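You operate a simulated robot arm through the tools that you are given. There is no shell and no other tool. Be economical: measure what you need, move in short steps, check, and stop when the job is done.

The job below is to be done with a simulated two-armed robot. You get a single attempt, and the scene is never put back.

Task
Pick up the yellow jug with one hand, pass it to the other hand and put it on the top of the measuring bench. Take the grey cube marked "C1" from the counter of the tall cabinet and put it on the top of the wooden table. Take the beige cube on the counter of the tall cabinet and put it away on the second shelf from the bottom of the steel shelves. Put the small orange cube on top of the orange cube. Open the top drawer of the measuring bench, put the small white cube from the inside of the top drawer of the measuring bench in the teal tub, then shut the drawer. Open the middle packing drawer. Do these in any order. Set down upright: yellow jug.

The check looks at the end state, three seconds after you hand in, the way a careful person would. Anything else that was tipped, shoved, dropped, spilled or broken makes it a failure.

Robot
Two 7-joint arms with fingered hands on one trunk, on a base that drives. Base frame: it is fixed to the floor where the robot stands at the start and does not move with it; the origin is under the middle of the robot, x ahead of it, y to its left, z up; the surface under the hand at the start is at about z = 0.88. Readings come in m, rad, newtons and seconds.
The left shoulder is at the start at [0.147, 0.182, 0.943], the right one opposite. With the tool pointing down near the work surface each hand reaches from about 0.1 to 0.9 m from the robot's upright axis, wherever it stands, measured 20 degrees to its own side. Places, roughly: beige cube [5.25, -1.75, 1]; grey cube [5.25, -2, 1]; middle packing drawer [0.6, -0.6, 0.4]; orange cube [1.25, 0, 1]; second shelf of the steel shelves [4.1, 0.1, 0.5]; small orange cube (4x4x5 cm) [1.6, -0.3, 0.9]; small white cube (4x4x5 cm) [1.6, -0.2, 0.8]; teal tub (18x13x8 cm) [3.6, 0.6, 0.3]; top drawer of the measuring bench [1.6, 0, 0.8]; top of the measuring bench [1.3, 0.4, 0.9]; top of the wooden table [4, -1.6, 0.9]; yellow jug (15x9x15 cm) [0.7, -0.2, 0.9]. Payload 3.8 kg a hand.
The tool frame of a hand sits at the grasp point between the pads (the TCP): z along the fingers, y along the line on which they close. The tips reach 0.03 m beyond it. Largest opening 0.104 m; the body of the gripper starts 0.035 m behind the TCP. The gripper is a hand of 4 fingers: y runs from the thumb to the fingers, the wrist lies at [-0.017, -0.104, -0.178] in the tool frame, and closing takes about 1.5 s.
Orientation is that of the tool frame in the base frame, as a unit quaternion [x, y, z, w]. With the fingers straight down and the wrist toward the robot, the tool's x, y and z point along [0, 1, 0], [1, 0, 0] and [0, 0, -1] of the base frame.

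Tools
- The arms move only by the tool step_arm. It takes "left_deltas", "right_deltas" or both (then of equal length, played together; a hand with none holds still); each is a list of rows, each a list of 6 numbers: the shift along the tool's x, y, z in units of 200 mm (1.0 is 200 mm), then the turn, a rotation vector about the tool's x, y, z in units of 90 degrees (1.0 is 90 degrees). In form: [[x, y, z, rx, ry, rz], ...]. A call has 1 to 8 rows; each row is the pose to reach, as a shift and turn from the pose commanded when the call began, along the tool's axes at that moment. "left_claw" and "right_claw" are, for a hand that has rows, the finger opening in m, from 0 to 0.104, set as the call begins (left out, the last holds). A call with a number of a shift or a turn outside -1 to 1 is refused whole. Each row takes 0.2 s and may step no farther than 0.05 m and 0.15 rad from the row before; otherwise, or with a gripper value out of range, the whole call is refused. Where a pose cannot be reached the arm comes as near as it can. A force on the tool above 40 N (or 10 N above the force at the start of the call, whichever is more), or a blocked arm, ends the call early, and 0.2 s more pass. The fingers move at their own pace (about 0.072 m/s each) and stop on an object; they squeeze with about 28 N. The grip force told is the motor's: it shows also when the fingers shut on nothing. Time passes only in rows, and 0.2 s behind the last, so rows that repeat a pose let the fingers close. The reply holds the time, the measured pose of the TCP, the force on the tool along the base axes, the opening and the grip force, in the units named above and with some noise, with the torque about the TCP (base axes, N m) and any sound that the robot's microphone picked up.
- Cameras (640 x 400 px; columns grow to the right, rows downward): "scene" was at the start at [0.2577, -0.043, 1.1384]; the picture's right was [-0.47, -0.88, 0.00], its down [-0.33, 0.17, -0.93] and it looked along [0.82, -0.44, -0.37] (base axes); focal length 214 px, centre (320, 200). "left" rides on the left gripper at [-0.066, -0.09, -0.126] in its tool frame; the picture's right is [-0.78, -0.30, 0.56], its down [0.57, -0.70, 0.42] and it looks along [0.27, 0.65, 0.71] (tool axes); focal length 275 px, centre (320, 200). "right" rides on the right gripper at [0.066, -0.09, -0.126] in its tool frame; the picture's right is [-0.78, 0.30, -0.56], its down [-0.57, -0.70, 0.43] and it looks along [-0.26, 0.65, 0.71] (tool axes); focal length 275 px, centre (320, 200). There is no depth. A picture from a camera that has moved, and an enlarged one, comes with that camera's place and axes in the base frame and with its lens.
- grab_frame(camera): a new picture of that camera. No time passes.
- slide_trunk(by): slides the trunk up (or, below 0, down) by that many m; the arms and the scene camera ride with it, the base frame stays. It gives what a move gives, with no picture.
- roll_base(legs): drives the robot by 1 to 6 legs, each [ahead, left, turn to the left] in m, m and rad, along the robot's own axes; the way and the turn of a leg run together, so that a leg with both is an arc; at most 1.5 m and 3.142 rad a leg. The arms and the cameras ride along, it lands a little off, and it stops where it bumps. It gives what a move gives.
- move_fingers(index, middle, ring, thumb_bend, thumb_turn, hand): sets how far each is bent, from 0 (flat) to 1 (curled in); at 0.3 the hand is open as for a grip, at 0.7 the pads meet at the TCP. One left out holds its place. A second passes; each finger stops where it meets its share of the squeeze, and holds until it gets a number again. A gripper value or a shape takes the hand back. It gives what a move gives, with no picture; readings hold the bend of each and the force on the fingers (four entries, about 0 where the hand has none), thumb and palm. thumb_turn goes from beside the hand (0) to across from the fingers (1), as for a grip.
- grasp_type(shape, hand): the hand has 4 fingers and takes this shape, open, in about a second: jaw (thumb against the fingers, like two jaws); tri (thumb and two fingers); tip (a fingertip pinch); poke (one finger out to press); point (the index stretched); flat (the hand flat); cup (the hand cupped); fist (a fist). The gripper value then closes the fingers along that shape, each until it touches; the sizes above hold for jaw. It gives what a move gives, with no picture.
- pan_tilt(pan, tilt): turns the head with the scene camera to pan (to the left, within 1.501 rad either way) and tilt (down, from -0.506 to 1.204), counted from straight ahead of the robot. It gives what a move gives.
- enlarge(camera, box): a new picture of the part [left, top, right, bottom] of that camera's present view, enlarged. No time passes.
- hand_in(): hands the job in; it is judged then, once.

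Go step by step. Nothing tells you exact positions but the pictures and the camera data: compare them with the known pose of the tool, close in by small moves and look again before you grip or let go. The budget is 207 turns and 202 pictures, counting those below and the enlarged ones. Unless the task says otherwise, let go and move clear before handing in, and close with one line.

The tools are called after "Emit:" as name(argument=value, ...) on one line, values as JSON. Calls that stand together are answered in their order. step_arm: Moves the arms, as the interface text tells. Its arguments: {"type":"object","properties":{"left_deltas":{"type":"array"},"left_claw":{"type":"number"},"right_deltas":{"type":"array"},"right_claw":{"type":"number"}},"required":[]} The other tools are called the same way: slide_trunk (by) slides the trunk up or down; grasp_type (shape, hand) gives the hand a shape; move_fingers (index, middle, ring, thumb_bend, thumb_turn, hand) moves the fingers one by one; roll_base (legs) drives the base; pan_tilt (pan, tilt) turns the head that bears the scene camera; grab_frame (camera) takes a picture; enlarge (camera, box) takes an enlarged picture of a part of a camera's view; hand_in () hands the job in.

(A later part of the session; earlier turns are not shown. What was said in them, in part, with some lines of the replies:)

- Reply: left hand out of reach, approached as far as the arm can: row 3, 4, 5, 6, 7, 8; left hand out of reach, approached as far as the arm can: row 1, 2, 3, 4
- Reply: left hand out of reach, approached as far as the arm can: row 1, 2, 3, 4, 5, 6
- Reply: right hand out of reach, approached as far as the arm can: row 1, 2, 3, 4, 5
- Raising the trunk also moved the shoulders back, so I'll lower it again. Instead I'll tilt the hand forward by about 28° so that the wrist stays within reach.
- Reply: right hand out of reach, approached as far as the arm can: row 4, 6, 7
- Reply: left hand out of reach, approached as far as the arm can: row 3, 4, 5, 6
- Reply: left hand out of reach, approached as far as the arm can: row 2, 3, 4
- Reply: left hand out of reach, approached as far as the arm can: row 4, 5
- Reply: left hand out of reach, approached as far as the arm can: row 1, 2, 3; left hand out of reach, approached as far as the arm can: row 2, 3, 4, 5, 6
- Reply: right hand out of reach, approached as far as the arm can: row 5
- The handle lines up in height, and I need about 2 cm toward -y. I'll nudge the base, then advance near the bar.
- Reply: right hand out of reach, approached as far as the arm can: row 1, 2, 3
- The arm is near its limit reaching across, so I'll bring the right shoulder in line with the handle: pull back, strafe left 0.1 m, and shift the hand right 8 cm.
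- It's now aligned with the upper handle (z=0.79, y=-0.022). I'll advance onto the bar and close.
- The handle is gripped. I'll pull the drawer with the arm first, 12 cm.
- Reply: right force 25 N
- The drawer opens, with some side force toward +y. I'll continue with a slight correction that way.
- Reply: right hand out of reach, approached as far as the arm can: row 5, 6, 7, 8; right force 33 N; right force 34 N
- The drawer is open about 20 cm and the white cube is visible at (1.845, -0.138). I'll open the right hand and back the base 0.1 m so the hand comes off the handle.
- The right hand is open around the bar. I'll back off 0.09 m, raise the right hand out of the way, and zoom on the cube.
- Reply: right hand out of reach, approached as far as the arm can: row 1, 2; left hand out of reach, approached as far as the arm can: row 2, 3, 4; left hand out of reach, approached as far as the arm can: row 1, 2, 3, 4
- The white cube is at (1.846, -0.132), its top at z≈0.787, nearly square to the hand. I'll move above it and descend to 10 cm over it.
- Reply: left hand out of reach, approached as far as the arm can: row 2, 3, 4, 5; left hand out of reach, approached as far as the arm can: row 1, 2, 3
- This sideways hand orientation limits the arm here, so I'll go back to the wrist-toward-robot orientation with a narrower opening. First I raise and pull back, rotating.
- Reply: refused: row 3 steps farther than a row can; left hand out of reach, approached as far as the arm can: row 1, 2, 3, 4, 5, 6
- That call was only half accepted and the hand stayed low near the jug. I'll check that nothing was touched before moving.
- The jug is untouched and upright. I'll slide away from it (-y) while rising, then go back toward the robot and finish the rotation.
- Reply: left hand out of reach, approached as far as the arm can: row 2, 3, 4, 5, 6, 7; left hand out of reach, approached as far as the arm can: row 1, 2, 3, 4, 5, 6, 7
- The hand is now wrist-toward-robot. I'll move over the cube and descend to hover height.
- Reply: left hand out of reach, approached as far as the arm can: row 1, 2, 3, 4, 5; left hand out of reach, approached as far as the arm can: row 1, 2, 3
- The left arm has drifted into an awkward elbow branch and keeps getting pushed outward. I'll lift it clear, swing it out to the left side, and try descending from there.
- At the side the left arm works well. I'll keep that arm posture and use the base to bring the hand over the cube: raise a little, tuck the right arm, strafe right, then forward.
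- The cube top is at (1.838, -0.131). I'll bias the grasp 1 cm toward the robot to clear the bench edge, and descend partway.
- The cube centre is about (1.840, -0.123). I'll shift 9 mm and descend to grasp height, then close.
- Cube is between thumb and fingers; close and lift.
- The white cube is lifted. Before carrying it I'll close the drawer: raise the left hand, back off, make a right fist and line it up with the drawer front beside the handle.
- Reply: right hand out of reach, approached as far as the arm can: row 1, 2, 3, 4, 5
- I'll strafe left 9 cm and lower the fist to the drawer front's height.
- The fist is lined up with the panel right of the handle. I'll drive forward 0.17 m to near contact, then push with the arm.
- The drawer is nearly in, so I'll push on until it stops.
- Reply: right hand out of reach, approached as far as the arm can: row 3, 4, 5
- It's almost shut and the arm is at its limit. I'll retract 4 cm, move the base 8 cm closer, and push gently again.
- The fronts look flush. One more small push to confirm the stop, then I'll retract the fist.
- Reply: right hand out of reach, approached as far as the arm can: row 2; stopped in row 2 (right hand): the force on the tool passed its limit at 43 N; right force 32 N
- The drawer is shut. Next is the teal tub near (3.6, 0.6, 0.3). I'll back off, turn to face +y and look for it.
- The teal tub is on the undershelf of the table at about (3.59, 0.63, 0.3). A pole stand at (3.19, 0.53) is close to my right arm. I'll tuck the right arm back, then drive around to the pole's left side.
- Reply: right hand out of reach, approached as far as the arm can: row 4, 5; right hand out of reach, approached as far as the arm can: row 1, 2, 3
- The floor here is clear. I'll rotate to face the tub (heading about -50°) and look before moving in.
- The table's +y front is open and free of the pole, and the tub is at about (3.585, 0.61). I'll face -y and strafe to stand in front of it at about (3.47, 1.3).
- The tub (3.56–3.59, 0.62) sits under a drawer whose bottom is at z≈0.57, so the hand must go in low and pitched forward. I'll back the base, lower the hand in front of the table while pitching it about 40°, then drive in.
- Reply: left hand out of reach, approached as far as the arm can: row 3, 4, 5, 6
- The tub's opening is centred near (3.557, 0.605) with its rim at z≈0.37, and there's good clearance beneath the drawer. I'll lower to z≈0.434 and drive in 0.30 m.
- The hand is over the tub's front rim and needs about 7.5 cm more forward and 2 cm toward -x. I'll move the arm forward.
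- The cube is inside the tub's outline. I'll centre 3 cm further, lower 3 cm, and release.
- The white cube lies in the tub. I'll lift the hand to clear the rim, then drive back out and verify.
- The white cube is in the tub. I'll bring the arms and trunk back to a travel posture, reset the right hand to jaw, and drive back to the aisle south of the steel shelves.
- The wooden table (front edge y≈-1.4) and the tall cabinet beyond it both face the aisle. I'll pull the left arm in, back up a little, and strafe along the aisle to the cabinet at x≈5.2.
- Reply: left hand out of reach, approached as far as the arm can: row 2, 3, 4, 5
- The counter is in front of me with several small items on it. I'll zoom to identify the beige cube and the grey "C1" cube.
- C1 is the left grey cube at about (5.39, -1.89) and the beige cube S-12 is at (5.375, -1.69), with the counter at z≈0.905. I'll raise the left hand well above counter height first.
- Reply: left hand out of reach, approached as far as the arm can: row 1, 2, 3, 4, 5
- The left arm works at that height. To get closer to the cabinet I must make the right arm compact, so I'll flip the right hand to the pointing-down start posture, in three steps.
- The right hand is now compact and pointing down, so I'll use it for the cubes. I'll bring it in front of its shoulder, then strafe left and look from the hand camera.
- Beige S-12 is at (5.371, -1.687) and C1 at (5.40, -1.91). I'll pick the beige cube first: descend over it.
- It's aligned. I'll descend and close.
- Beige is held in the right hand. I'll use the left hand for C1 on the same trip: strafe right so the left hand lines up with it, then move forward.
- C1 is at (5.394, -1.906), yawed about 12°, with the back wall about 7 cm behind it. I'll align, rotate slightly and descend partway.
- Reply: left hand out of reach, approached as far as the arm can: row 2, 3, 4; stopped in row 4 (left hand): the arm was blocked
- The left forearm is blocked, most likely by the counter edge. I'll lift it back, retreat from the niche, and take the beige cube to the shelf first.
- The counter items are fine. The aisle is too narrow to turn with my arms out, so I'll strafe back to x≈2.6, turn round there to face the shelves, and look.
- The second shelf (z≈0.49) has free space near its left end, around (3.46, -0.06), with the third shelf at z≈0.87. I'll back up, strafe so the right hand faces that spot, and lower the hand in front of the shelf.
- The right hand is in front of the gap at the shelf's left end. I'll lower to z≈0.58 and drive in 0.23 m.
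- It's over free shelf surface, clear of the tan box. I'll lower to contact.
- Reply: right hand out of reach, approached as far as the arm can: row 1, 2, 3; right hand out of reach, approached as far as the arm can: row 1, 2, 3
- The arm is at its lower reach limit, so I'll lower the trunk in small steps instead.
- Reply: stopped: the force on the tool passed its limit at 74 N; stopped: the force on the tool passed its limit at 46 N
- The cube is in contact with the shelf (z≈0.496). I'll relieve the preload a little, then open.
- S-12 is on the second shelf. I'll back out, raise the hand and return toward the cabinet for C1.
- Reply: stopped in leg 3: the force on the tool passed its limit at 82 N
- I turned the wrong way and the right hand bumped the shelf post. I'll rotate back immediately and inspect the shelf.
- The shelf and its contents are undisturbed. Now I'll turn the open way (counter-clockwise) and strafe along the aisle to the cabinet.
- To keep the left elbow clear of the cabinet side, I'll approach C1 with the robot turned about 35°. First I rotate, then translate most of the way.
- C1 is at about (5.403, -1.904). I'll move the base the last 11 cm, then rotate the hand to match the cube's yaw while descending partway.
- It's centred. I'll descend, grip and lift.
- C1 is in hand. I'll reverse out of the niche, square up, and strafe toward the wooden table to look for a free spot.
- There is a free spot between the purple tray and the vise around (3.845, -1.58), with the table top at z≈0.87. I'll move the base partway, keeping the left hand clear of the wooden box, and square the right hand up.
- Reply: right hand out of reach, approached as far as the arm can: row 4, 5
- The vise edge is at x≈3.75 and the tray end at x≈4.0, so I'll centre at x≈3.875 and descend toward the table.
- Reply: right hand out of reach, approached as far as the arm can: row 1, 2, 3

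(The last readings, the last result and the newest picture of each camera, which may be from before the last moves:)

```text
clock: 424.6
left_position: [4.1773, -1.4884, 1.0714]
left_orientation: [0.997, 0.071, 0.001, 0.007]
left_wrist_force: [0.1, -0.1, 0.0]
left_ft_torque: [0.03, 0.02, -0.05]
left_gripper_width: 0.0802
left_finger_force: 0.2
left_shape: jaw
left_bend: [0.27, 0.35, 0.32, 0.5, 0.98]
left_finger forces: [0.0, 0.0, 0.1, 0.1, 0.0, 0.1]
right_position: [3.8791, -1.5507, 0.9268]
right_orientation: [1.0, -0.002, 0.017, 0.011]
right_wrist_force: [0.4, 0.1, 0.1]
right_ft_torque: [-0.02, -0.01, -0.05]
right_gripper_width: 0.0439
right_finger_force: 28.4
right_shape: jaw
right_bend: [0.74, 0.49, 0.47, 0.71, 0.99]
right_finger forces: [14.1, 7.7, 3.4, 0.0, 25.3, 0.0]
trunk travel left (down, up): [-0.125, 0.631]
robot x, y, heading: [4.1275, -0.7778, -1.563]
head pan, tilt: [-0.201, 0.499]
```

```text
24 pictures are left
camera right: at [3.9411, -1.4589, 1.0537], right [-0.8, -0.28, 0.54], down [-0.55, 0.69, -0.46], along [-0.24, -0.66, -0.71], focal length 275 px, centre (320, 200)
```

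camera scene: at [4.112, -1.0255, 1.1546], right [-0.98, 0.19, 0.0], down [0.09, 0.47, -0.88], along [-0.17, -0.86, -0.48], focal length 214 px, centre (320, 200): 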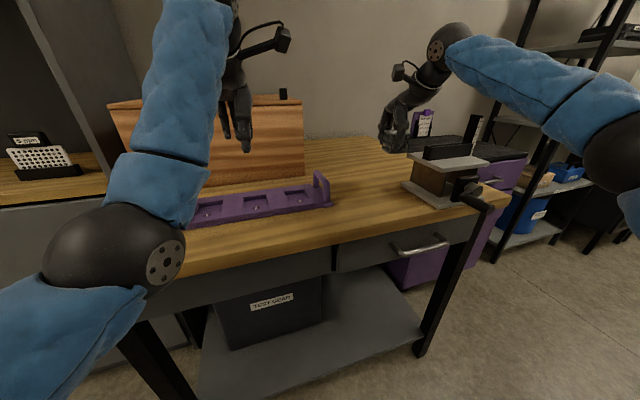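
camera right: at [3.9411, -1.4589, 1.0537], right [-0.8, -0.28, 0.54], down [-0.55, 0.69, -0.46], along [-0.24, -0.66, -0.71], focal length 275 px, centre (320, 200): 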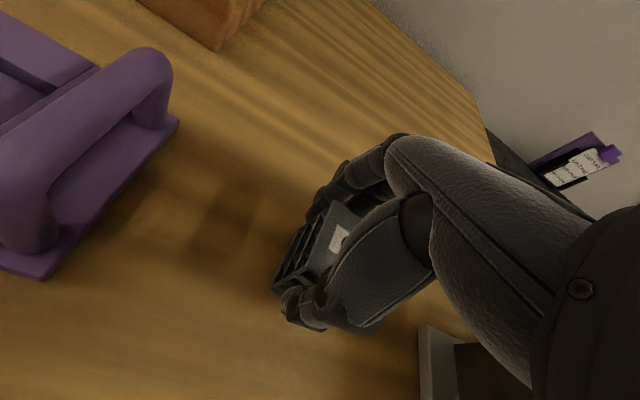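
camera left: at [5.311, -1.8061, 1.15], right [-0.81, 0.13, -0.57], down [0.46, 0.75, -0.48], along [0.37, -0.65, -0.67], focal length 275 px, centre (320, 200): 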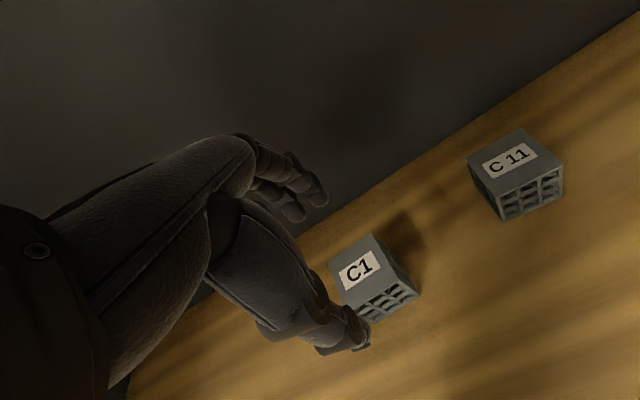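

The spot is clear around the cube; lower in fine steps to contact.

Emit:
step_arm(right_deltas=[[0, 0, 0.025, 0, 0, 0], [0, 0, 0.05, 0, 0, 0], [0, 0, 0.07, 0, 0, 0]])

Emit:
step_arm(right_deltas=[[0, 0, 0.015, 0, 0, 0], [0, 0, 0.03, 0, 0, 0]])

```text
clock: 425.4
left_position: [4.1771, -1.486, 1.0737]
left_orientation: [0.997, 0.071, 0.0, 0.009]
left_wrist_force: [-0.4, -0.3, 0.7]
left_ft_torque: [0.02, -0.02, 0.03]
left_gripper_width: 0.08
left_finger_force: 0.2
left_shape: jaw
left_bend: [0.27, 0.35, 0.32, 0.5, 0.98]
left_finger forces: [0.1, 0.1, 0.0, 0.1, 0.1, 0.1]
right_position: [3.8789, -1.5488, 0.9191]
right_orientation: [1.0, -0.002, 0.018, 0.017]
right_wrist_force: [-4.5, -1.9, 19.7]
right_ft_torque: [0.19, 0.09, 0.0]
right_gripper_width: 0.0448
right_finger_force: 27.9
right_shape: jaw
right_bend: [0.74, 0.49, 0.46, 0.71, 1.0]
right_finger forces: [17.0, 9.8, 4.4, 0.0, 29.2, 0.1]
trunk travel left (down, up): [-0.125, 0.631]
robot x, y, heading: [4.1268, -0.7786, -1.564]
head pan, tilt: [-0.201, 0.499]
```

```text
clock: 426.0
left_position: [4.1768, -1.4846, 1.0743]
left_orientation: [0.997, 0.07, 0.0, 0.01]
left_wrist_force: [0.1, -0.5, -1.5]
left_ft_torque: [0.01, 0.0, 0.02]
left_gripper_width: 0.0801
left_finger_force: 0.2
left_shape: jaw
left_bend: [0.27, 0.35, 0.32, 0.5, 0.98]
left_finger forces: [0.1, 0.0, 0.0, 0.0, 0.0, 0.1]
right_position: [3.879, -1.5485, 0.9181]
right_orientation: [1.0, -0.003, 0.019, 0.02]
right_wrist_force: [-7.6, -2.2, 36.1]
right_ft_torque: [0.12, 0.19, -0.1]
right_gripper_width: 0.0456
right_finger_force: 27.8
right_shape: jaw
right_bend: [0.74, 0.48, 0.45, 0.72, 1.0]
right_finger forces: [18.2, 11.0, 4.4, 0.1, 31.1, 0.0]
trunk travel left (down, up): [-0.125, 0.631]
robot x, y, heading: [4.1255, -0.7794, -1.564]
head pan, tilt: [-0.201, 0.499]
```

Contact on the table (commanded a little too deep); ease up and release.

Emit:
step_arm(right_deltas=[[0, 0, -0.03, 0, 0, 0], [0, 0, -0.06, 0, 0, 0], [0, 0, -0.06, 0, 0, 0]])

Emit:
step_arm(right_deltas=[[0, 0, 0, 0, 0, 0], [0, 0, 0, 0, 0, 0], [0, 0, 0, 0, 0, 0], [0, 0, 0, 0, 0, 0], [0, 0, 0, 0, 0, 0], [0, 0, 0, 0, 0, 0]], right_claw=0.104)

Emit:
step_arm(right_deltas=[[0, 0, -0.12, 0, 0, 0], [0, 0, -0.3, 0, 0, 0], [0, 0, -0.5, 0, 0, 0], [0, -0.05, -0.7, 0, 0, 0]])

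Emit:
grab_frame(camera="right")

```text
clock: 426.8
left_position: [4.177, -1.4867, 1.0713]
left_orientation: [0.997, 0.071, 0.002, 0.008]
left_wrist_force: [-0.2, 0.6, 0.5]
left_ft_torque: [0.0, -0.06, 0.05]
left_gripper_width: 0.0802
left_finger_force: 0.0
left_shape: jaw
left_bend: [0.27, 0.35, 0.32, 0.5, 0.98]
left_finger forces: [0.1, 0.0, 0.0, 0.0, 0.0, 0.1]
right_position: [3.8797, -1.551, 0.919]
right_orientation: [1.0, -0.001, 0.017, 0.01]
right_wrist_force: [-2.9, -0.7, 13.8]
right_ft_torque: [-0.06, 0.05, -0.08]
right_gripper_width: 0.0454
right_finger_force: 28.1
right_shape: jaw
right_bend: [0.74, 0.48, 0.45, 0.72, 1.0]
right_finger forces: [16.6, 9.4, 3.5, 0.0, 28.5, 0.0]
trunk travel left (down, up): [-0.125, 0.631]
robot x, y, heading: [4.1249, -0.7759, -1.562]
head pan, tilt: [-0.201, 0.499]
```

```text
clock: 428.2
left_position: [4.1763, -1.4861, 1.0706]
left_orientation: [0.997, 0.071, 0.0, 0.008]
left_wrist_force: [0.3, 0.7, -1.6]
left_ft_torque: [0.02, 0.04, 0.01]
left_gripper_width: 0.0804
left_finger_force: 0.1
left_shape: jaw
left_bend: [0.27, 0.35, 0.32, 0.5, 0.98]
left_finger forces: [0.0, 0.0, 0.1, 0.1, 0.0, 0.0]
right_position: [3.8794, -1.5518, 0.9182]
right_orientation: [1.0, -0.001, 0.017, 0.011]
right_wrist_force: [-0.2, 0.0, -0.5]
right_ft_torque: [0.0, 0.01, 0.01]
right_gripper_width: 0.1036
right_finger_force: 0.0
right_shape: jaw
right_bend: [0.3, 0.3, 0.3, 0.3, 0.97]
right_finger forces: [0.1, 0.0, 0.1, 0.0, 0.0, 0.0]
trunk travel left (down, up): [-0.125, 0.631]
robot x, y, heading: [4.1264, -0.7793, -1.564]
head pan, tilt: [-0.201, 0.499]
```

```text
clock: 429.2
left_position: [4.1766, -1.4874, 1.0696]
left_orientation: [0.998, 0.07, 0.001, 0.006]
left_wrist_force: [0.1, -1.2, -0.8]
left_ft_torque: [0.04, -0.02, -0.02]
left_gripper_width: 0.0799
left_finger_force: 0.1
left_shape: jaw
left_bend: [0.27, 0.35, 0.32, 0.5, 0.98]
left_finger forces: [0.0, 0.0, 0.0, 0.1, 0.1, 0.0]
right_position: [3.853, -1.5416, 1.0253]
right_orientation: [1.0, -0.002, 0.017, 0.01]
right_wrist_force: [0.0, -0.6, -0.5]
right_ft_torque: [0.0, 0.0, 0.02]
right_gripper_width: 0.1037
right_finger_force: 0.1
right_shape: jaw
right_bend: [0.3, 0.3, 0.3, 0.3, 0.97]
right_finger forces: [0.1, 0.0, 0.0, 0.0, 0.0, 0.0]
right hand out of reach, approached as far as the arm can: row 3, 4
trunk travel left (down, up): [-0.125, 0.631]
robot x, y, heading: [4.1292, -0.7761, -1.562]
head pan, tilt: [-0.201, 0.499]
```

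```text
23 pictures are left
camera right: at [3.9158, -1.45, 1.1518], right [-0.8, -0.28, 0.54], down [-0.55, 0.69, -0.46], along [-0.24, -0.66, -0.71], focal length 275 px, centre (320, 200)
```

right: 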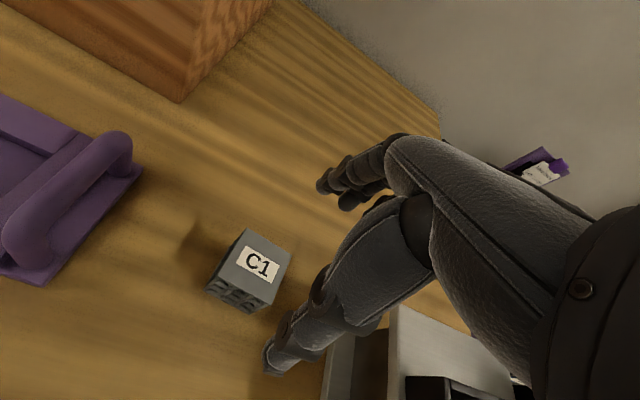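

C1 is on the wooden table. Last task is the middle packing drawer. I'll back away, strafe west to x≈2.6, turn to face +x, and get into the corridor line.

Emit:
roll_base(legs=[[-0.2, 0, 0], [0, -1.48, 0], [0, 0, 1.56], [0, -0.75, 0]])

Emit:
pan_tilt(pan=-1.2, tilt=0.4)

Emit:
grab_frame(camera="scene")

```text
clock: 445.3
left_position: [3.3361, -1.3415, 1.0701]
left_orientation: [0.666, 0.746, 0.005, 0.005]
left_wrist_force: [0.0, -0.3, -0.4]
left_ft_torque: [0.01, 0.01, -0.02]
left_gripper_width: 0.0802
left_finger_force: 0.1
left_shape: jaw
left_bend: [0.27, 0.35, 0.32, 0.5, 0.98]
left_finger forces: [0.0, 0.0, 0.0, 0.0, 0.0, 0.0]
right_position: [3.381, -1.665, 1.025]
right_orientation: [0.718, 0.696, 0.02, -0.004]
right_wrist_force: [0.2, -0.6, 0.8]
right_ft_torque: [-0.01, 0.0, 0.01]
right_gripper_width: 0.1038
right_finger_force: 0.0
right_shape: jaw
right_bend: [0.3, 0.3, 0.3, 0.3, 0.97]
right_finger forces: [0.1, 0.0, 0.0, 0.0, 0.1, 0.0]
trunk travel left (down, up): [-0.125, 0.631]
robot x, y, heading: [2.6284, -1.368, -0.019]
head pan, tilt: [-0.201, 0.499]
```

```text
clock: 446.5
left_position: [3.3364, -1.341, 1.0698]
left_orientation: [0.666, 0.746, 0.004, 0.004]
left_wrist_force: [0.0, -0.7, 0.6]
left_ft_torque: [-0.01, -0.03, 0.01]
left_gripper_width: 0.0803
left_finger_force: 0.0
left_shape: jaw
left_bend: [0.27, 0.35, 0.32, 0.5, 0.98]
left_finger forces: [0.1, 0.1, 0.0, 0.0, 0.0, 0.0]
right_position: [3.3812, -1.6648, 1.0239]
right_orientation: [0.719, 0.695, 0.021, -0.004]
right_wrist_force: [1.0, 0.7, -1.0]
right_ft_torque: [0.01, -0.02, -0.01]
right_gripper_width: 0.1036
right_finger_force: 0.1
right_shape: jaw
right_bend: [0.3, 0.3, 0.3, 0.3, 0.97]
right_finger forces: [0.1, 0.1, 0.1, 0.1, 0.0, 0.0]
trunk travel left (down, up): [-0.125, 0.631]
robot x, y, heading: [2.6274, -1.3733, -0.021]
head pan, tilt: [-1.201, 0.4]
```

```text
22 pictures are left
camera scene: at [2.8174, -1.4594, 1.1637], right [-0.94, -0.34, 0.0], down [-0.13, 0.37, -0.92], along [0.32, -0.86, -0.39], focal length 214 px, centre (320, 200)
```

scene: 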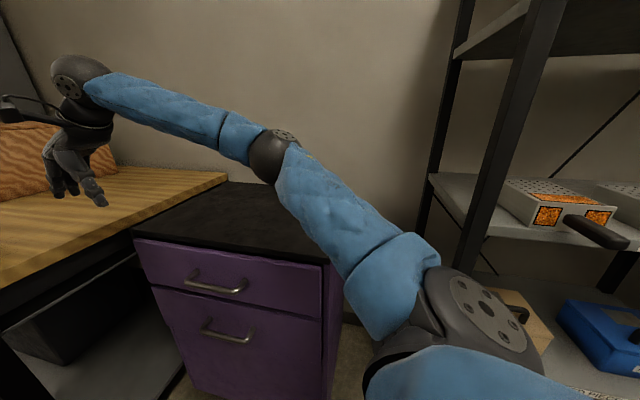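

The corridor was passable with a wider stance before, so I'll back straight along y≈-1.36, checking the pose midway.

Emit:
roll_base(legs=[[0, 0.02, 0.02], [-1.3, 0, 0]])

```text
clock: 453.5
left_position: [2.0297, -1.3086, 1.0704]
left_orientation: [0.663, 0.749, 0.006, 0.005]
left_wrist_force: [0.3, 1.2, -0.4]
left_ft_torque: [-0.01, -0.01, -0.02]
left_gripper_width: 0.0802
left_finger_force: 0.0
left_shape: jaw
left_bend: [0.27, 0.35, 0.32, 0.5, 0.98]
left_finger forces: [0.0, 0.0, 0.0, 0.0, 0.1, 0.0]
right_position: [2.0762, -1.6327, 1.0257]
right_orientation: [0.716, 0.698, 0.02, -0.004]
right_wrist_force: [0.2, -0.5, -0.1]
right_ft_torque: [-0.03, 0.01, 0.02]
right_gripper_width: 0.1038
right_finger_force: 0.0
right_shape: jaw
right_bend: [0.3, 0.3, 0.3, 0.3, 0.97]
right_finger forces: [0.0, 0.0, 0.0, 0.1, 0.0, 0.1]
trunk travel left (down, up): [-0.125, 0.631]
robot x, y, heading: [1.3195, -1.3372, -0.014]
head pan, tilt: [-1.201, 0.4]
```

Emit:
roll_base(legs=[[0, -0.03, 0.014], [-1.2, 0, 0], [-0.65, 0, 0]])

Emit:
pan_tilt(pan=0.6, tilt=0.5)

Emit:
grab_frame(camera="scene")

```text
clock: 463.2
left_position: [0.1871, -1.3423, 1.0696]
left_orientation: [0.653, 0.757, 0.006, 0.005]
left_wrist_force: [-0.2, -0.1, 0.0]
left_ft_torque: [0.02, 0.0, 0.0]
left_gripper_width: 0.0802
left_finger_force: 0.0
left_shape: jaw
left_bend: [0.27, 0.35, 0.32, 0.5, 0.98]
left_finger forces: [0.1, 0.0, 0.0, 0.0, 0.2, 0.0]
right_position: [0.2431, -1.6654, 1.0248]
right_orientation: [0.707, 0.707, 0.02, -0.005]
right_wrist_force: [0.1, 0.1, 0.3]
right_ft_torque: [-0.01, -0.01, 0.01]
right_gripper_width: 0.1039
right_finger_force: 0.0
right_shape: jaw
right_bend: [0.3, 0.3, 0.3, 0.3, 0.97]
right_finger forces: [0.1, 0.0, 0.0, 0.1, 0.0, 0.1]
trunk travel left (down, up): [-0.125, 0.631]
robot x, y, heading: [-0.5216, -1.3955, 0.017]
head pan, tilt: [-1.201, 0.4]
```

```text
clock: 465.0
left_position: [0.1882, -1.3424, 1.0704]
left_orientation: [0.653, 0.758, 0.006, 0.004]
left_wrist_force: [-0.2, -0.5, 0.8]
left_ft_torque: [0.01, -0.02, -0.04]
left_gripper_width: 0.0796
left_finger_force: 0.1
left_shape: jaw
left_bend: [0.27, 0.35, 0.32, 0.5, 0.98]
left_finger forces: [0.1, 0.0, 0.1, 0.0, 0.0, 0.0]
right_position: [0.2437, -1.6657, 1.024]
right_orientation: [0.707, 0.707, 0.02, -0.005]
right_wrist_force: [-0.3, -0.1, 0.5]
right_ft_torque: [0.02, -0.03, 0.0]
right_gripper_width: 0.1038
right_finger_force: 0.0
right_shape: jaw
right_bend: [0.3, 0.3, 0.3, 0.3, 0.97]
right_finger forces: [0.1, 0.1, 0.1, 0.1, 0.0, 0.0]
trunk travel left (down, up): [-0.125, 0.631]
robot x, y, heading: [-0.5189, -1.3958, 0.014]
head pan, tilt: [0.6, 0.499]
```

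```text
21 pictures are left
camera scene: at [-0.2867, -1.3402, 1.1545], right [0.58, -0.82, 0.0], down [-0.39, -0.28, -0.88], along [0.72, 0.51, -0.48], focal length 214 px, centre (320, 200)
```

scene: 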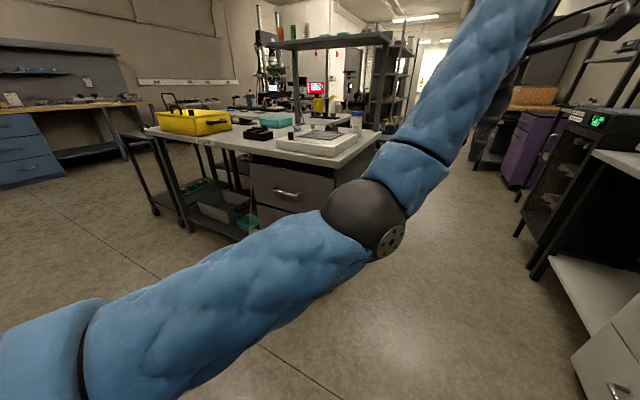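

I can see the packing drawers at the bench's right end. I'll back a little, strafe in front of them with a slight turn to match the bench yaw, then flip the right hand to point forward.

Emit:
roll_base(legs=[[-0.12, 0, 0], [0, 0.86, 0], [0, 0, 0.09]])

Emit:
step_arm(right_deltas=[[0, 0, 0, 0, 0.0673, 0.0673], [0, 0, 0, 0, 0.1346, 0.1346], [0, 0, 0, 0, 0.2019, 0.2019], [0, 0, 0, 0, 0.2692, 0.2692], [0, 0, 0, 0, 0.3365, 0.3365], [0, 0, 0, 0, 0.4038, 0.4038], [0, 0, 0, 0, 0.4711, 0.4711]])

Emit:
step_arm(right_deltas=[[0, 0, 0, 0, 0.0673, 0.0673], [0, 0, 0, 0, 0.1346, 0.1346], [0, 0, 0, 0, 0.2019, 0.2019], [0, 0, 0, 0, 0.2692, 0.2692], [0, 0, 0, 0, 0.3365, 0.3365], [0, 0, 0, 0, 0.4038, 0.4038], [0, 0, 0, 0, 0.4711, 0.4711]])

Emit:
step_arm(right_deltas=[[0, 0, 0, 0, 0.0673, 0.0673], [0, 0, 0, 0, 0.1346, 0.1346], [0, 0, 0, 0, 0.2019, 0.2019], [0, 0, 0, 0, 0.2692, 0.2692], [0, 0, 0, 0, 0.3365, 0.3365], [0, 0, 0, 0, 0.4038, 0.4038], [0, 0, 0, 0, 0.4711, 0.4711]])

Emit:
pan_tilt(pan=-0.2, tilt=0.6)

Emit:
grab_frame(camera="scene")

```text
clock: 470.9
left_position: [0.0576, -0.4181, 1.0712]
left_orientation: [0.625, 0.781, 0.005, 0.004]
left_wrist_force: [0.0, -0.3, -1.1]
left_ft_torque: [-0.03, -0.02, 0.02]
left_gripper_width: 0.0802
left_finger_force: 0.0
left_shape: jaw
left_bend: [0.27, 0.35, 0.32, 0.5, 0.98]
left_finger forces: [0.0, 0.0, 0.0, 0.0, 0.1, 0.1]
right_position: [0.135, -0.7347, 1.0246]
right_orientation: [0.68, 0.733, 0.02, -0.005]
right_wrist_force: [-0.8, 0.4, -0.3]
right_ft_torque: [-0.02, -0.01, 0.02]
right_gripper_width: 0.1038
right_finger_force: 0.0
right_shape: jaw
right_bend: [0.3, 0.3, 0.3, 0.3, 0.97]
right_finger forces: [0.0, 0.0, 0.0, 0.0, 0.0, 0.0]
trunk travel left (down, up): [-0.125, 0.631]
robot x, y, heading: [-0.6452, -0.5251, 0.089]
head pan, tilt: [0.6, 0.499]
```

```text
clock: 472.5
left_position: [0.0564, -0.4164, 1.0707]
left_orientation: [0.625, 0.781, 0.006, 0.005]
left_wrist_force: [0.1, 1.1, 0.3]
left_ft_torque: [0.01, -0.02, -0.01]
left_gripper_width: 0.0801
left_finger_force: 0.0
left_shape: jaw
left_bend: [0.27, 0.35, 0.32, 0.5, 0.98]
left_finger forces: [0.1, 0.0, 0.1, 0.0, 0.0, 0.0]
right_position: [0.1366, -0.7345, 1.025]
right_orientation: [0.841, 0.391, 0.257, -0.272]
right_wrist_force: [0.3, -0.8, 0.3]
right_ft_torque: [-0.04, 0.0, 0.03]
right_gripper_width: 0.1037
right_finger_force: 0.0
right_shape: jaw
right_bend: [0.3, 0.3, 0.3, 0.3, 0.97]
right_finger forces: [0.1, 0.0, 0.1, 0.1, 0.1, 0.0]
trunk travel left (down, up): [-0.125, 0.631]
robot x, y, heading: [-0.6494, -0.5222, 0.082]
head pan, tilt: [0.6, 0.499]
```

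```text
clock: 474.1
left_position: [0.0561, -0.4181, 1.0719]
left_orientation: [0.625, 0.781, 0.006, 0.003]
left_wrist_force: [-0.1, 0.2, 0.3]
left_ft_torque: [-0.01, -0.03, 0.01]
left_gripper_width: 0.0804
left_finger_force: 0.1
left_shape: jaw
left_bend: [0.27, 0.35, 0.32, 0.5, 0.98]
left_finger forces: [0.0, 0.0, 0.0, 0.1, 0.0, 0.0]
right_position: [0.1368, -0.7351, 1.0237]
right_orientation: [0.777, -0.052, 0.423, -0.463]
right_wrist_force: [0.8, -0.7, 0.1]
right_ft_torque: [0.01, 0.0, 0.0]
right_gripper_width: 0.1038
right_finger_force: 0.1
right_shape: jaw
right_bend: [0.3, 0.3, 0.3, 0.3, 0.97]
right_finger forces: [0.1, 0.0, 0.0, 0.0, 0.1, 0.0]
trunk travel left (down, up): [-0.125, 0.631]
robot x, y, heading: [-0.6488, -0.522, 0.088]
head pan, tilt: [0.6, 0.499]
```

```text
clock: 475.7
left_position: [0.0565, -0.4173, 1.0715]
left_orientation: [0.625, 0.78, 0.006, 0.004]
left_wrist_force: [-0.4, -0.4, 0.2]
left_ft_torque: [-0.02, -0.01, 0.0]
left_gripper_width: 0.0802
left_finger_force: 0.0
left_shape: jaw
left_bend: [0.27, 0.35, 0.32, 0.5, 0.98]
left_finger forces: [0.0, 0.0, 0.0, 0.0, 0.1, 0.0]
right_position: [0.14, -0.8773, 1.003]
right_orientation: [-0.509, 0.472, -0.451, 0.562]
right_wrist_force: [-0.3, -0.1, -0.9]
right_ft_torque: [-0.02, 0.02, -0.01]
right_gripper_width: 0.1036
right_finger_force: 0.1
right_shape: jaw
right_bend: [0.3, 0.3, 0.3, 0.3, 0.97]
right_finger forces: [0.0, 0.1, 0.0, 0.0, 0.0, 0.1]
right hand out of reach, approached as far as the arm can: row 2, 3, 4, 5, 6, 7
trunk travel left (down, up): [-0.125, 0.631]
robot x, y, heading: [-0.6451, -0.5225, 0.09]
head pan, tilt: [0.6, 0.499]
```

```text
clock: 476.9
left_position: [0.0562, -0.4172, 1.0708]
left_orientation: [0.625, 0.78, 0.005, 0.005]
left_wrist_force: [0.0, -0.2, -0.6]
left_ft_torque: [0.03, 0.01, 0.02]
left_gripper_width: 0.0803
left_finger_force: 0.1
left_shape: jaw
left_bend: [0.27, 0.35, 0.32, 0.5, 0.98]
left_finger forces: [0.0, 0.0, 0.0, 0.0, 0.0, 0.0]
right_position: [0.1402, -0.8764, 1.0029]
right_orientation: [-0.511, 0.47, -0.45, 0.562]
right_wrist_force: [0.8, -0.1, -0.9]
right_ft_torque: [-0.01, 0.0, 0.03]
right_gripper_width: 0.1038
right_finger_force: 0.0
right_shape: jaw
right_bend: [0.3, 0.3, 0.3, 0.3, 0.97]
right_finger forces: [0.0, 0.0, 0.0, 0.1, 0.1, 0.0]
trunk travel left (down, up): [-0.125, 0.631]
robot x, y, heading: [-0.6465, -0.5246, 0.086]
head pan, tilt: [-0.201, 0.6]
```

```text
20 pictures are left
camera scene: at [-0.3995, -0.5173, 1.1454], right [-0.11, -0.99, 0.0], down [-0.56, 0.06, -0.82], along [0.82, -0.09, -0.57], focal length 214 px, centre (320, 200)
```

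scene: 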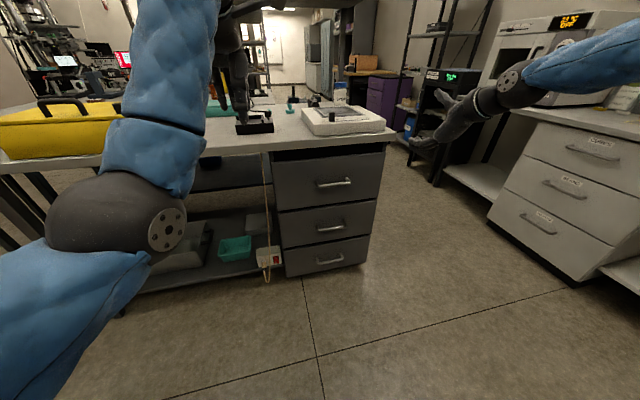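

The middle drawer's handle is at about (0.36, -0.65, 0.46). I'll bring the right hand left and down in front of it, lowering the trunk as well.

Emit:
step_arm(right_deltas=[[-0.14, 0.14, 0, 0, 0, 0], [-0.28, 0.28, 0, 0, 0, 0], [-0.42, 0.42, 0, 0, 0, 0], [-0.56, 0.56, 0, 0, 0, 0], [-0.7, 0.7, 0, 0, 0, 0], [-0.85, 0.85, 0, 0, 0, 0], [-1.0, 1.0, 0, 0, 0, 0]])

Emit:
slide_trunk(by=-0.11)

Emit:
step_arm(right_deltas=[[0, 0.22, 0, 0, 0, 0], [0, 0.44, 0, 0, 0, 0], [0, 0.66, 0, 0, 0, 0], [0, 0.88, 0, 0, 0, 0], [0, 1.0, 0, 0, 0, 0]])

Emit:
grab_frame(camera="right")

```text
clock: 478.5
left_position: [0.0572, -0.4169, 1.0719]
left_orientation: [0.625, 0.781, 0.006, 0.005]
left_wrist_force: [0.0, -0.1, 0.1]
left_ft_torque: [0.04, -0.03, -0.01]
left_gripper_width: 0.0803
left_finger_force: 0.0
left_shape: jaw
left_bend: [0.27, 0.35, 0.32, 0.5, 0.98]
left_finger forces: [0.0, 0.0, 0.0, 0.0, 0.1, 0.0]
right_position: [0.1028, -0.7858, 0.7862]
right_orientation: [-0.507, 0.457, -0.427, 0.593]
right_wrist_force: [0.5, -0.4, 0.0]
right_ft_torque: [0.04, -0.05, 0.01]
right_gripper_width: 0.1041
right_finger_force: 0.1
right_shape: jaw
right_bend: [0.3, 0.3, 0.3, 0.3, 0.97]
right_finger forces: [0.2, 0.1, 0.1, 0.0, 0.0, 0.1]
right hand out of reach, approached as far as the arm can: row 1, 2, 3, 4, 5, 6, 7
trunk travel left (down, up): [-0.125, 0.631]
robot x, y, heading: [-0.6498, -0.5238, 0.088]
head pan, tilt: [-0.201, 0.6]
```

```text
clock: 479.9
left_position: [0.1035, -0.413, 0.8948]
left_orientation: [0.625, 0.779, -0.033, -0.036]
left_wrist_force: [-0.1, -0.1, -0.4]
left_ft_torque: [-0.01, 0.01, 0.01]
left_gripper_width: 0.0803
left_finger_force: 0.0
left_shape: jaw
left_bend: [0.27, 0.35, 0.32, 0.5, 0.98]
left_finger forces: [0.0, 0.0, 0.0, 0.0, 0.0, 0.0]
right_position: [0.1088, -0.7931, 0.6814]
right_orientation: [-0.507, 0.457, -0.427, 0.593]
right_wrist_force: [-0.2, -0.6, 0.2]
right_ft_torque: [0.01, 0.02, 0.01]
right_gripper_width: 0.1039
right_finger_force: 0.1
right_shape: jaw
right_bend: [0.3, 0.3, 0.3, 0.3, 0.97]
right_finger forces: [0.0, 0.0, 0.1, 0.0, 0.1, 0.0]
trunk travel left (down, up): [-0.015, 0.741]
robot x, y, heading: [-0.6461, -0.5219, 0.088]
head pan, tilt: [-0.201, 0.6]
```

```text
clock: 481.1
left_position: [0.1041, -0.4134, 0.8927]
left_orientation: [0.625, 0.779, -0.035, -0.036]
left_wrist_force: [-0.8, 0.2, -0.5]
left_ft_torque: [-0.01, 0.02, 0.0]
left_gripper_width: 0.0802
left_finger_force: 0.0
left_shape: jaw
left_bend: [0.27, 0.35, 0.32, 0.5, 0.98]
left_finger forces: [0.0, 0.0, 0.1, 0.1, 0.0, 0.1]
right_position: [0.1167, -0.7682, 0.4824]
right_orientation: [-0.508, 0.457, -0.426, 0.593]
right_wrist_force: [0.3, -0.4, -0.4]
right_ft_torque: [0.02, -0.01, 0.01]
right_gripper_width: 0.1037
right_finger_force: 0.2
right_shape: jaw
right_bend: [0.3, 0.3, 0.3, 0.3, 0.97]
right_finger forces: [0.1, 0.0, 0.0, 0.0, 0.0, 0.1]
trunk travel left (down, up): [-0.015, 0.741]
robot x, y, heading: [-0.6465, -0.524, 0.087]
head pan, tilt: [-0.201, 0.6]
```

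```text
19 pictures are left
camera right: at [0.0059, -0.8704, 0.5575], right [-0.7, 0.67, -0.25], down [0.26, 0.56, 0.79], along [0.67, 0.49, -0.57], focal length 275 px, centre (320, 200)
```

right: 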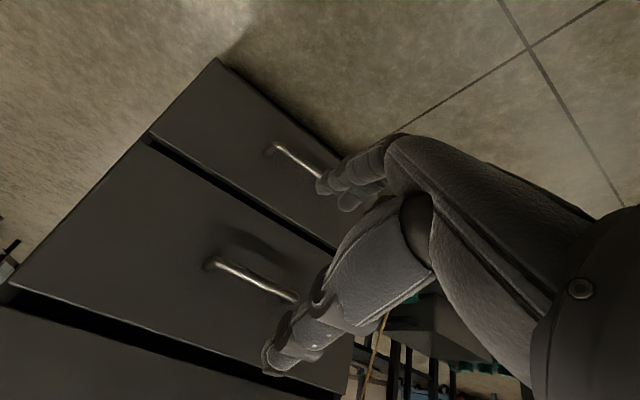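

The middle handle is at about (0.371, -0.657, 0.448). I'll raise the left hand clear of the bench top, trim the right hand's height and yaw, then strafe left 11 cm and look.

Emit:
step_arm(right_deltas=[[0, 0.06, 0, 0, 0.02, 0], [0, 0.12, 0, 0, 0.045, 0], [0, 0.17, 0, 0, 0.07, 0], [0, 0.17, 0, 0, 0.07, 0]], left_deltas=[[0, 0, -0.2, 0, 0, 0], [0, 0, -0.4, 0, 0, 0], [0, 0, -0.6, 0, 0, 0], [0, 0, -0.8, 0, 0, 0]])

Emit:
roll_base(legs=[[0, 0.11, 0], [0.12, 0, 0]])

Emit:
grab_frame(camera="right")

```text
clock: 482.1
left_position: [0.0872, -0.4044, 1.0324]
left_orientation: [0.625, 0.779, -0.032, -0.035]
left_wrist_force: [-0.2, 0.2, 0.3]
left_ft_torque: [-0.01, -0.01, 0.0]
left_gripper_width: 0.0803
left_finger_force: 0.2
left_shape: jaw
left_bend: [0.27, 0.35, 0.32, 0.5, 0.98]
left_finger forces: [0.0, 0.1, 0.0, 0.1, 0.1, 0.0]
left hand out of reach, approached as far as the arm can: row 3, 4
right_position: [0.1175, -0.7679, 0.4573]
right_orientation: [-0.483, 0.489, -0.454, 0.567]
right_wrist_force: [0.9, -0.3, 0.9]
right_ft_torque: [-0.02, 0.04, 0.01]
right_gripper_width: 0.1039
right_finger_force: 0.0
right_shape: jaw
right_bend: [0.3, 0.3, 0.3, 0.3, 0.97]
right_finger forces: [0.1, 0.0, 0.0, 0.0, 0.0, 0.1]
right hand out of reach, approached as far as the arm can: row 3, 4
trunk travel left (down, up): [-0.015, 0.741]
robot x, y, heading: [-0.646, -0.5212, 0.087]
head pan, tilt: [-0.201, 0.6]
```

```text
clock: 484.1
left_position: [0.2036, -0.2862, 1.0265]
left_orientation: [0.624, 0.78, -0.033, -0.037]
left_wrist_force: [1.1, -0.5, -0.6]
left_ft_torque: [0.0, 0.02, 0.02]
left_gripper_width: 0.0802
left_finger_force: 0.0
left_shape: jaw
left_bend: [0.27, 0.35, 0.32, 0.5, 0.98]
left_finger forces: [0.0, 0.1, 0.1, 0.1, 0.0, 0.0]
right_position: [0.2301, -0.6491, 0.4524]
right_orientation: [-0.483, 0.491, -0.454, 0.565]
right_wrist_force: [-1.1, 0.0, 0.1]
right_ft_torque: [0.03, 0.01, 0.0]
right_gripper_width: 0.104
right_finger_force: 0.1
right_shape: jaw
right_bend: [0.3, 0.3, 0.3, 0.3, 0.97]
right_finger forces: [0.1, 0.0, 0.0, 0.0, 0.0, 0.1]
trunk travel left (down, up): [-0.015, 0.741]
robot x, y, heading: [-0.5351, -0.4041, 0.088]
head pan, tilt: [-0.201, 0.6]
```

```text
18 pictures are left
camera right: at [0.1094, -0.7391, 0.5301], right [-0.63, 0.74, -0.23], down [0.33, 0.52, 0.78], along [0.71, 0.41, -0.58], focal length 275 px, centre (320, 200)
```

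right: 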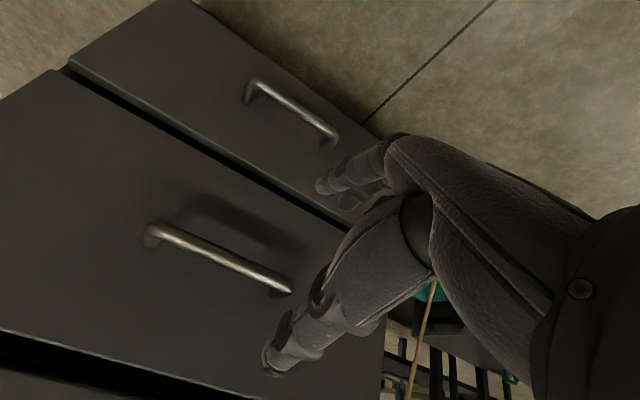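

It's well aligned. I'll trim 2 cm right and slightly down, then drive forward 0.10 m.

Emit:
step_arm(right_deltas=[[0.05, 0.015, 0, 0, 0, 0], [0.1, 0.03, 0, 0, 0, 0], [0.1, 0.03, 0, 0, 0, 0]])

Emit:
roll_base(legs=[[0.1, 0, 0]])

Emit:
grab_frame(camera="right")

```text
clock: 484.9
left_position: [0.2028, -0.2866, 1.0291]
left_orientation: [0.625, 0.779, -0.035, -0.036]
left_wrist_force: [0.2, -0.6, 0.4]
left_ft_torque: [0.0, 0.01, 0.03]
left_gripper_width: 0.0802
left_finger_force: 0.0
left_shape: jaw
left_bend: [0.27, 0.35, 0.32, 0.5, 0.98]
left_finger forces: [0.0, 0.0, 0.1, 0.0, 0.1, 0.1]
right_position: [0.2314, -0.6687, 0.4476]
right_orientation: [-0.483, 0.49, -0.453, 0.566]
right_wrist_force: [-0.3, 0.4, 0.9]
right_ft_torque: [0.01, 0.02, 0.01]
right_gripper_width: 0.1039
right_finger_force: 0.0
right_shape: jaw
right_bend: [0.3, 0.3, 0.3, 0.3, 0.97]
right_finger forces: [0.0, 0.1, 0.0, 0.0, 0.0, 0.0]
trunk travel left (down, up): [-0.015, 0.741]
robot x, y, heading: [-0.531, -0.4057, 0.083]
head pan, tilt: [-0.201, 0.6]
```

```text
clock: 486.1
left_position: [0.3042, -0.2788, 1.027]
left_orientation: [0.626, 0.778, -0.034, -0.037]
left_wrist_force: [-0.3, 0.1, 0.3]
left_ft_torque: [0.02, 0.0, -0.01]
left_gripper_width: 0.0801
left_finger_force: 0.1
left_shape: jaw
left_bend: [0.27, 0.35, 0.32, 0.5, 0.98]
left_finger forces: [0.0, 0.0, 0.0, 0.0, 0.1, 0.0]
right_position: [0.3321, -0.6613, 0.4464]
right_orientation: [-0.483, 0.491, -0.453, 0.566]
right_wrist_force: [-0.8, -0.4, -0.4]
right_ft_torque: [0.01, 0.0, 0.01]
right_gripper_width: 0.104
right_finger_force: 0.1
right_shape: jaw
right_bend: [0.3, 0.3, 0.3, 0.3, 0.97]
right_finger forces: [0.0, 0.0, 0.0, 0.0, 0.1, 0.0]
trunk travel left (down, up): [-0.015, 0.741]
robot x, y, heading: [-0.4319, -0.3927, 0.083]
head pan, tilt: [-0.201, 0.6]
```

```text
17 pictures are left
camera right: at [0.2112, -0.7506, 0.5229], right [-0.63, 0.75, -0.23], down [0.33, 0.52, 0.78], along [0.71, 0.41, -0.58], focal length 275 px, centre (320, 200)
```

right: 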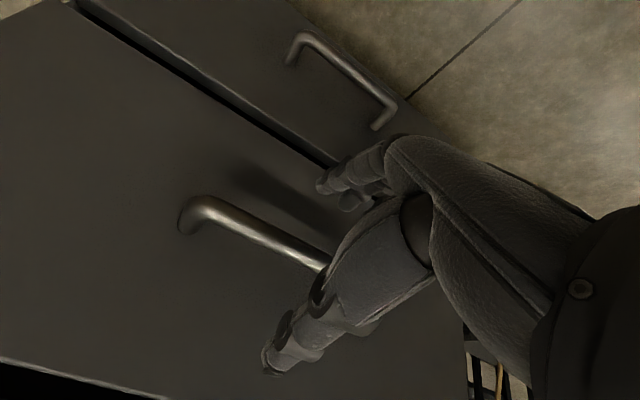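

The bar is between the thumb and fingers. I'll advance 2 cm and close.

Emit:
step_arm(right_deltas=[[0, 0, 0.05, 0, 0, 0], [0, 0.01, 0.1, 0, 0, 0], [0, 0.01, 0.1, 0, 0, 0]])

Emit:
step_arm(right_deltas=[[0, 0, 0, 0, 0, 0], [0, 0, 0, 0, 0, 0], [0, 0, 0, 0, 0, 0], [0, 0, 0, 0, 0, 0], [0, 0, 0, 0, 0, 0], [0, 0, 0, 0, 0, 0], [0, 0, 0, 0, 0, 0], [0, 0, 0, 0, 0, 0]], right_claw=0.0)

Emit:
grab_frame(camera="right")

```text
clock: 486.9
left_position: [0.3035, -0.2786, 1.0283]
left_orientation: [0.625, 0.779, -0.034, -0.036]
left_wrist_force: [-0.9, 0.4, -0.1]
left_ft_torque: [-0.01, 0.02, -0.02]
left_gripper_width: 0.0803
left_finger_force: 0.0
left_shape: jaw
left_bend: [0.27, 0.35, 0.32, 0.5, 0.98]
left_finger forces: [0.0, 0.0, 0.0, 0.0, 0.0, 0.0]
right_position: [0.3507, -0.6607, 0.4534]
right_orientation: [-0.485, 0.49, -0.452, 0.566]
right_wrist_force: [-0.4, 1.2, 0.8]
right_ft_torque: [-0.02, 0.01, -0.01]
right_gripper_width: 0.1038
right_finger_force: 0.1
right_shape: jaw
right_bend: [0.3, 0.3, 0.3, 0.3, 0.97]
right_finger forces: [0.0, 0.0, 0.0, 0.0, 0.0, 0.0]
right hand out of reach, approached as far as the arm can: row 1, 2, 3
trunk travel left (down, up): [-0.015, 0.741]
robot x, y, heading: [-0.4382, -0.3933, 0.085]
head pan, tilt: [-0.201, 0.6]
```

```text
clock: 488.7
left_position: [0.3042, -0.2783, 1.0285]
left_orientation: [0.625, 0.779, -0.035, -0.037]
left_wrist_force: [-0.8, -0.3, -0.5]
left_ft_torque: [-0.02, 0.0, -0.01]
left_gripper_width: 0.0801
left_finger_force: 0.0
left_shape: jaw
left_bend: [0.27, 0.35, 0.32, 0.5, 0.98]
left_finger forces: [0.1, 0.1, 0.0, 0.0, 0.1, 0.0]
right_position: [0.3501, -0.6613, 0.4541]
right_orientation: [-0.484, 0.49, -0.453, 0.566]
right_wrist_force: [3.3, 0.7, 0.1]
right_ft_torque: [-0.13, -0.07, -0.01]
right_gripper_width: 0.0104
right_finger_force: 28.0
right_shape: jaw
right_bend: [0.74, 0.51, 0.45, 0.53, 1.0]
right_finger forces: [13.3, 6.9, 3.3, 0.0, 25.7, 0.1]
trunk travel left (down, up): [-0.015, 0.741]
robot x, y, heading: [-0.4322, -0.3955, 0.086]
head pan, tilt: [-0.201, 0.6]
```

```text
16 pictures are left
camera right: at [0.2297, -0.7501, 0.5304], right [-0.63, 0.74, -0.23], down [0.33, 0.52, 0.78], along [0.71, 0.41, -0.58], focal length 275 px, centre (320, 200)
```

right: 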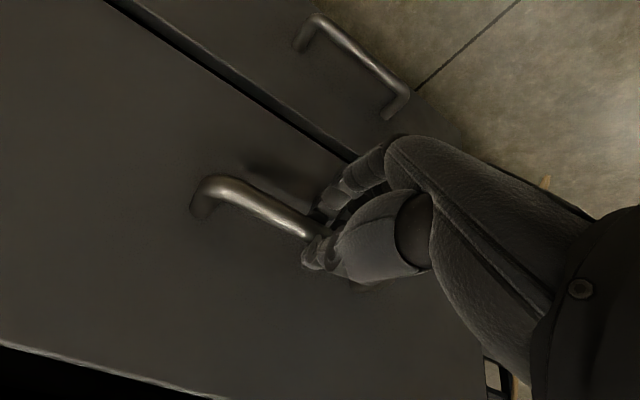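

The handle is gripped. I'll pull by driving the base back in two stages.

Emit:
roll_base(legs=[[-0.12, 0, 0]])

Emit:
enlarge(camera="scene", box=[220, 100, 480, 300])

```text
clock: 489.9
left_position: [0.1845, -0.2908, 1.0289]
left_orientation: [0.626, 0.778, -0.034, -0.037]
left_wrist_force: [-1.2, -0.2, 0.1]
left_ft_torque: [0.02, 0.02, 0.03]
left_gripper_width: 0.0801
left_finger_force: 0.0
left_shape: jaw
left_bend: [0.27, 0.35, 0.32, 0.5, 0.98]
left_finger forces: [0.0, 0.0, 0.0, 0.1, 0.0, 0.1]
right_position: [0.2307, -0.6754, 0.4538]
right_orientation: [-0.482, 0.492, -0.455, 0.564]
right_wrist_force: [1.6, -15.0, 2.3]
right_ft_torque: [-0.39, -0.08, -0.27]
right_gripper_width: 0.0099
right_finger_force: 28.2
right_shape: jaw
right_bend: [0.74, 0.51, 0.45, 0.52, 1.0]
right_finger forces: [13.3, 7.0, 4.0, 0.0, 26.7, 0.0]
trunk travel left (down, up): [-0.015, 0.741]
robot x, y, heading: [-0.5517, -0.4022, 0.085]
head pan, tilt: [-0.201, 0.6]
```

```text
2.00 times, centred on (350, 200) of scene
camera zoom: at [-0.2375, -0.3957, 1.0276], right [-0.12, -0.99, 0.0], down [-0.56, 0.07, -0.82], along [0.82, -0.1, -0.57], focal length 429 px, centre (260, 200)
```

zoom: 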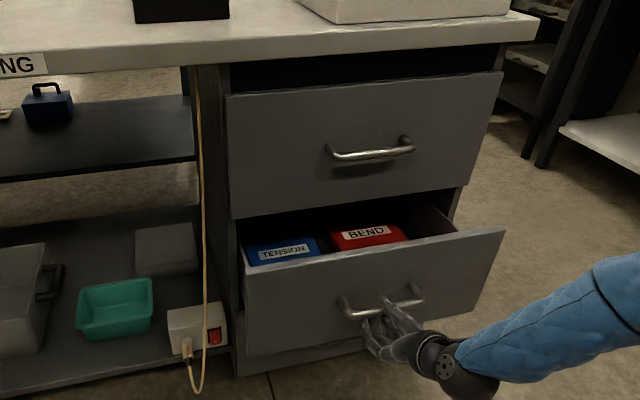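

The middle drawer is coming out. I'll pull another 12 cm with a slight rightward component.

Emit:
roll_base(legs=[[-0.12, -0.008, 0]])

Emit:
enlarge(camera="scene", box=[220, 100, 480, 300])

```text
clock: 491.1
left_position: [0.0674, -0.3068, 1.028]
left_orientation: [0.626, 0.778, -0.034, -0.036]
left_wrist_force: [0.2, 0.0, -1.1]
left_ft_torque: [-0.01, -0.01, -0.01]
left_gripper_width: 0.0801
left_finger_force: 0.1
left_shape: jaw
left_bend: [0.27, 0.35, 0.32, 0.5, 0.98]
left_finger forces: [0.1, 0.0, 0.0, 0.0, 0.0, 0.1]
right_position: [0.1125, -0.6901, 0.4533]
right_orientation: [-0.482, 0.492, -0.454, 0.565]
right_wrist_force: [-2.0, 7.1, 0.9]
right_ft_torque: [0.01, 0.02, 0.18]
right_gripper_width: 0.0099
right_finger_force: 27.8
right_shape: jaw
right_bend: [0.74, 0.51, 0.45, 0.52, 1.0]
right_finger forces: [13.8, 7.0, 3.4, 0.1, 26.1, 0.0]
trunk travel left (down, up): [-0.015, 0.741]
robot x, y, heading: [-0.6781, -0.4226, 0.084]
head pan, tilt: [-0.201, 0.6]
```

```text
2.00 times, centred on (350, 200) of scene
camera zoom: at [-0.3535, -0.4124, 1.0276], right [-0.12, -0.99, 0.0], down [-0.56, 0.07, -0.82], along [0.82, -0.1, -0.57], focal length 429 px, centre (260, 200)
```

zoom: 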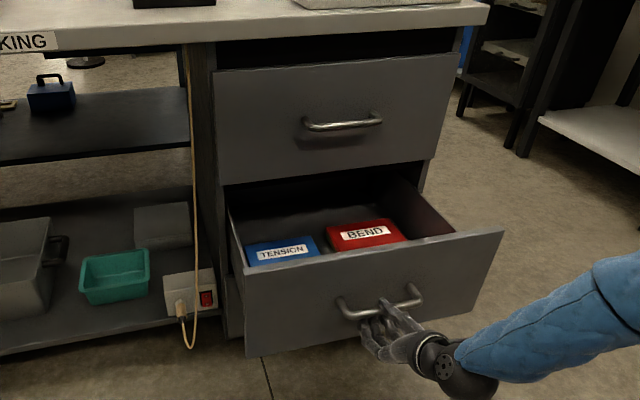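

It's open about 24 cm. I'll pull slightly more, then release.

Emit:
roll_base(legs=[[-0.07, -0.002, 0]])

Emit:
step_arm(right_deltas=[[0, 0, 0, 0, 0, 0], [0, 0, 0, 0, 0, 0], [0, 0, 0, 0, 0, 0], [0, 0, 0, 0, 0, 0], [0, 0, 0, 0, 0, 0], [0, 0, 0, 0, 0, 0]], right_claw=0.104)

Emit:
roll_base(legs=[[-0.25, 0, 0]])

Emit:
grab_frame(camera="scene")

```text
clock: 492.1
left_position: [0.0001, -0.3144, 1.028]
left_orientation: [0.626, 0.778, -0.034, -0.037]
left_wrist_force: [-0.3, 0.2, -0.4]
left_ft_torque: [-0.01, -0.01, 0.03]
left_gripper_width: 0.0805
left_finger_force: 0.1
left_shape: jaw
left_bend: [0.27, 0.35, 0.32, 0.5, 0.98]
left_finger forces: [0.0, 0.0, 0.0, 0.0, 0.0, 0.0]
right_position: [0.0449, -0.6988, 0.4544]
right_orientation: [-0.482, 0.492, -0.454, 0.565]
right_wrist_force: [0.0, -0.6, 1.5]
right_ft_torque: [-0.1, -0.02, 0.01]
right_gripper_width: 0.0098
right_finger_force: 27.8
right_shape: jaw
right_bend: [0.74, 0.51, 0.45, 0.52, 1.0]
right_finger forces: [13.7, 6.9, 3.6, 0.0, 26.6, 0.1]
trunk travel left (down, up): [-0.015, 0.741]
robot x, y, heading: [-0.7372, -0.4292, 0.084]
head pan, tilt: [-0.201, 0.6]
```

```text
clock: 493.6
left_position: [0.0008, -0.3143, 1.0295]
left_orientation: [0.626, 0.778, -0.034, -0.037]
left_wrist_force: [0.3, 0.1, 0.2]
left_ft_torque: [0.0, -0.01, 0.0]
left_gripper_width: 0.08
left_finger_force: 0.0
left_shape: jaw
left_bend: [0.27, 0.35, 0.32, 0.5, 0.98]
left_finger forces: [0.0, 0.0, 0.1, 0.1, 0.0, 0.0]
right_position: [0.0451, -0.6981, 0.4536]
right_orientation: [-0.483, 0.491, -0.454, 0.565]
right_wrist_force: [0.1, -0.2, -0.7]
right_ft_torque: [-0.01, -0.01, -0.02]
right_gripper_width: 0.1038
right_finger_force: 0.0
right_shape: jaw
right_bend: [0.3, 0.3, 0.3, 0.3, 0.97]
right_finger forces: [0.0, 0.1, 0.1, 0.1, 0.0, 0.0]
trunk travel left (down, up): [-0.015, 0.741]
robot x, y, heading: [-0.7394, -0.43, 0.084]
head pan, tilt: [-0.201, 0.6]
```

```text
clock: 495.4
left_position: [-0.252, -0.3348, 1.0298]
left_orientation: [0.625, 0.779, -0.033, -0.037]
left_wrist_force: [-0.4, -0.3, 0.3]
left_ft_torque: [0.02, 0.03, -0.02]
left_gripper_width: 0.0801
left_finger_force: 0.1
left_shape: jaw
left_bend: [0.27, 0.35, 0.32, 0.5, 0.98]
left_finger forces: [0.0, 0.1, 0.0, 0.1, 0.0, 0.1]
right_position: [-0.2052, -0.7178, 0.4528]
right_orientation: [-0.483, 0.492, -0.455, 0.564]
right_wrist_force: [0.0, 0.2, 0.2]
right_ft_torque: [0.01, 0.04, -0.03]
right_gripper_width: 0.1035
right_finger_force: 0.0
right_shape: jaw
right_bend: [0.3, 0.3, 0.3, 0.3, 0.97]
right_finger forces: [0.0, 0.1, 0.0, 0.1, 0.1, 0.1]
trunk travel left (down, up): [-0.015, 0.741]
robot x, y, heading: [-0.9887, -0.4534, 0.084]
head pan, tilt: [-0.201, 0.6]
```

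```text
13 pictures are left
camera scene: at [-0.6728, -0.4408, 1.0277], right [-0.12, -0.99, 0.0], down [-0.56, 0.07, -0.83], along [0.82, -0.1, -0.56], focal length 214 px, centre (320, 200)
```

scene: 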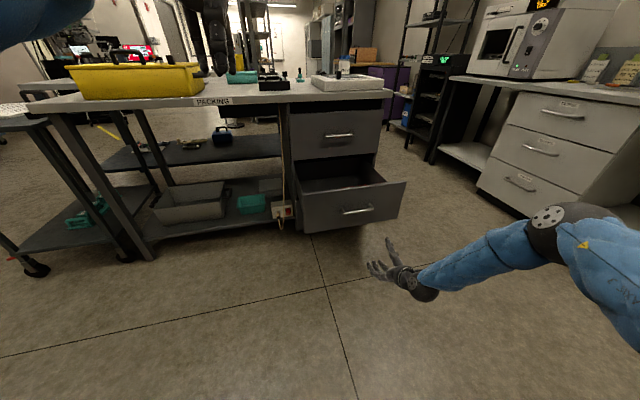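

The middle packing drawer is open and both hands are clear. The jug, the stack, the two placed cubes, the white cube in the tub and the shut drawer were each checked in pictures after placing, so I'm handing in.

Emit:
hand_in()

```text
The job is handed in.
```

All six tasks are done and the job is handed in; the one thing that went wrong was a bump of my right hand against the steel shelf post during a turn, and the shelf and its contents looked unmoved when I checked.
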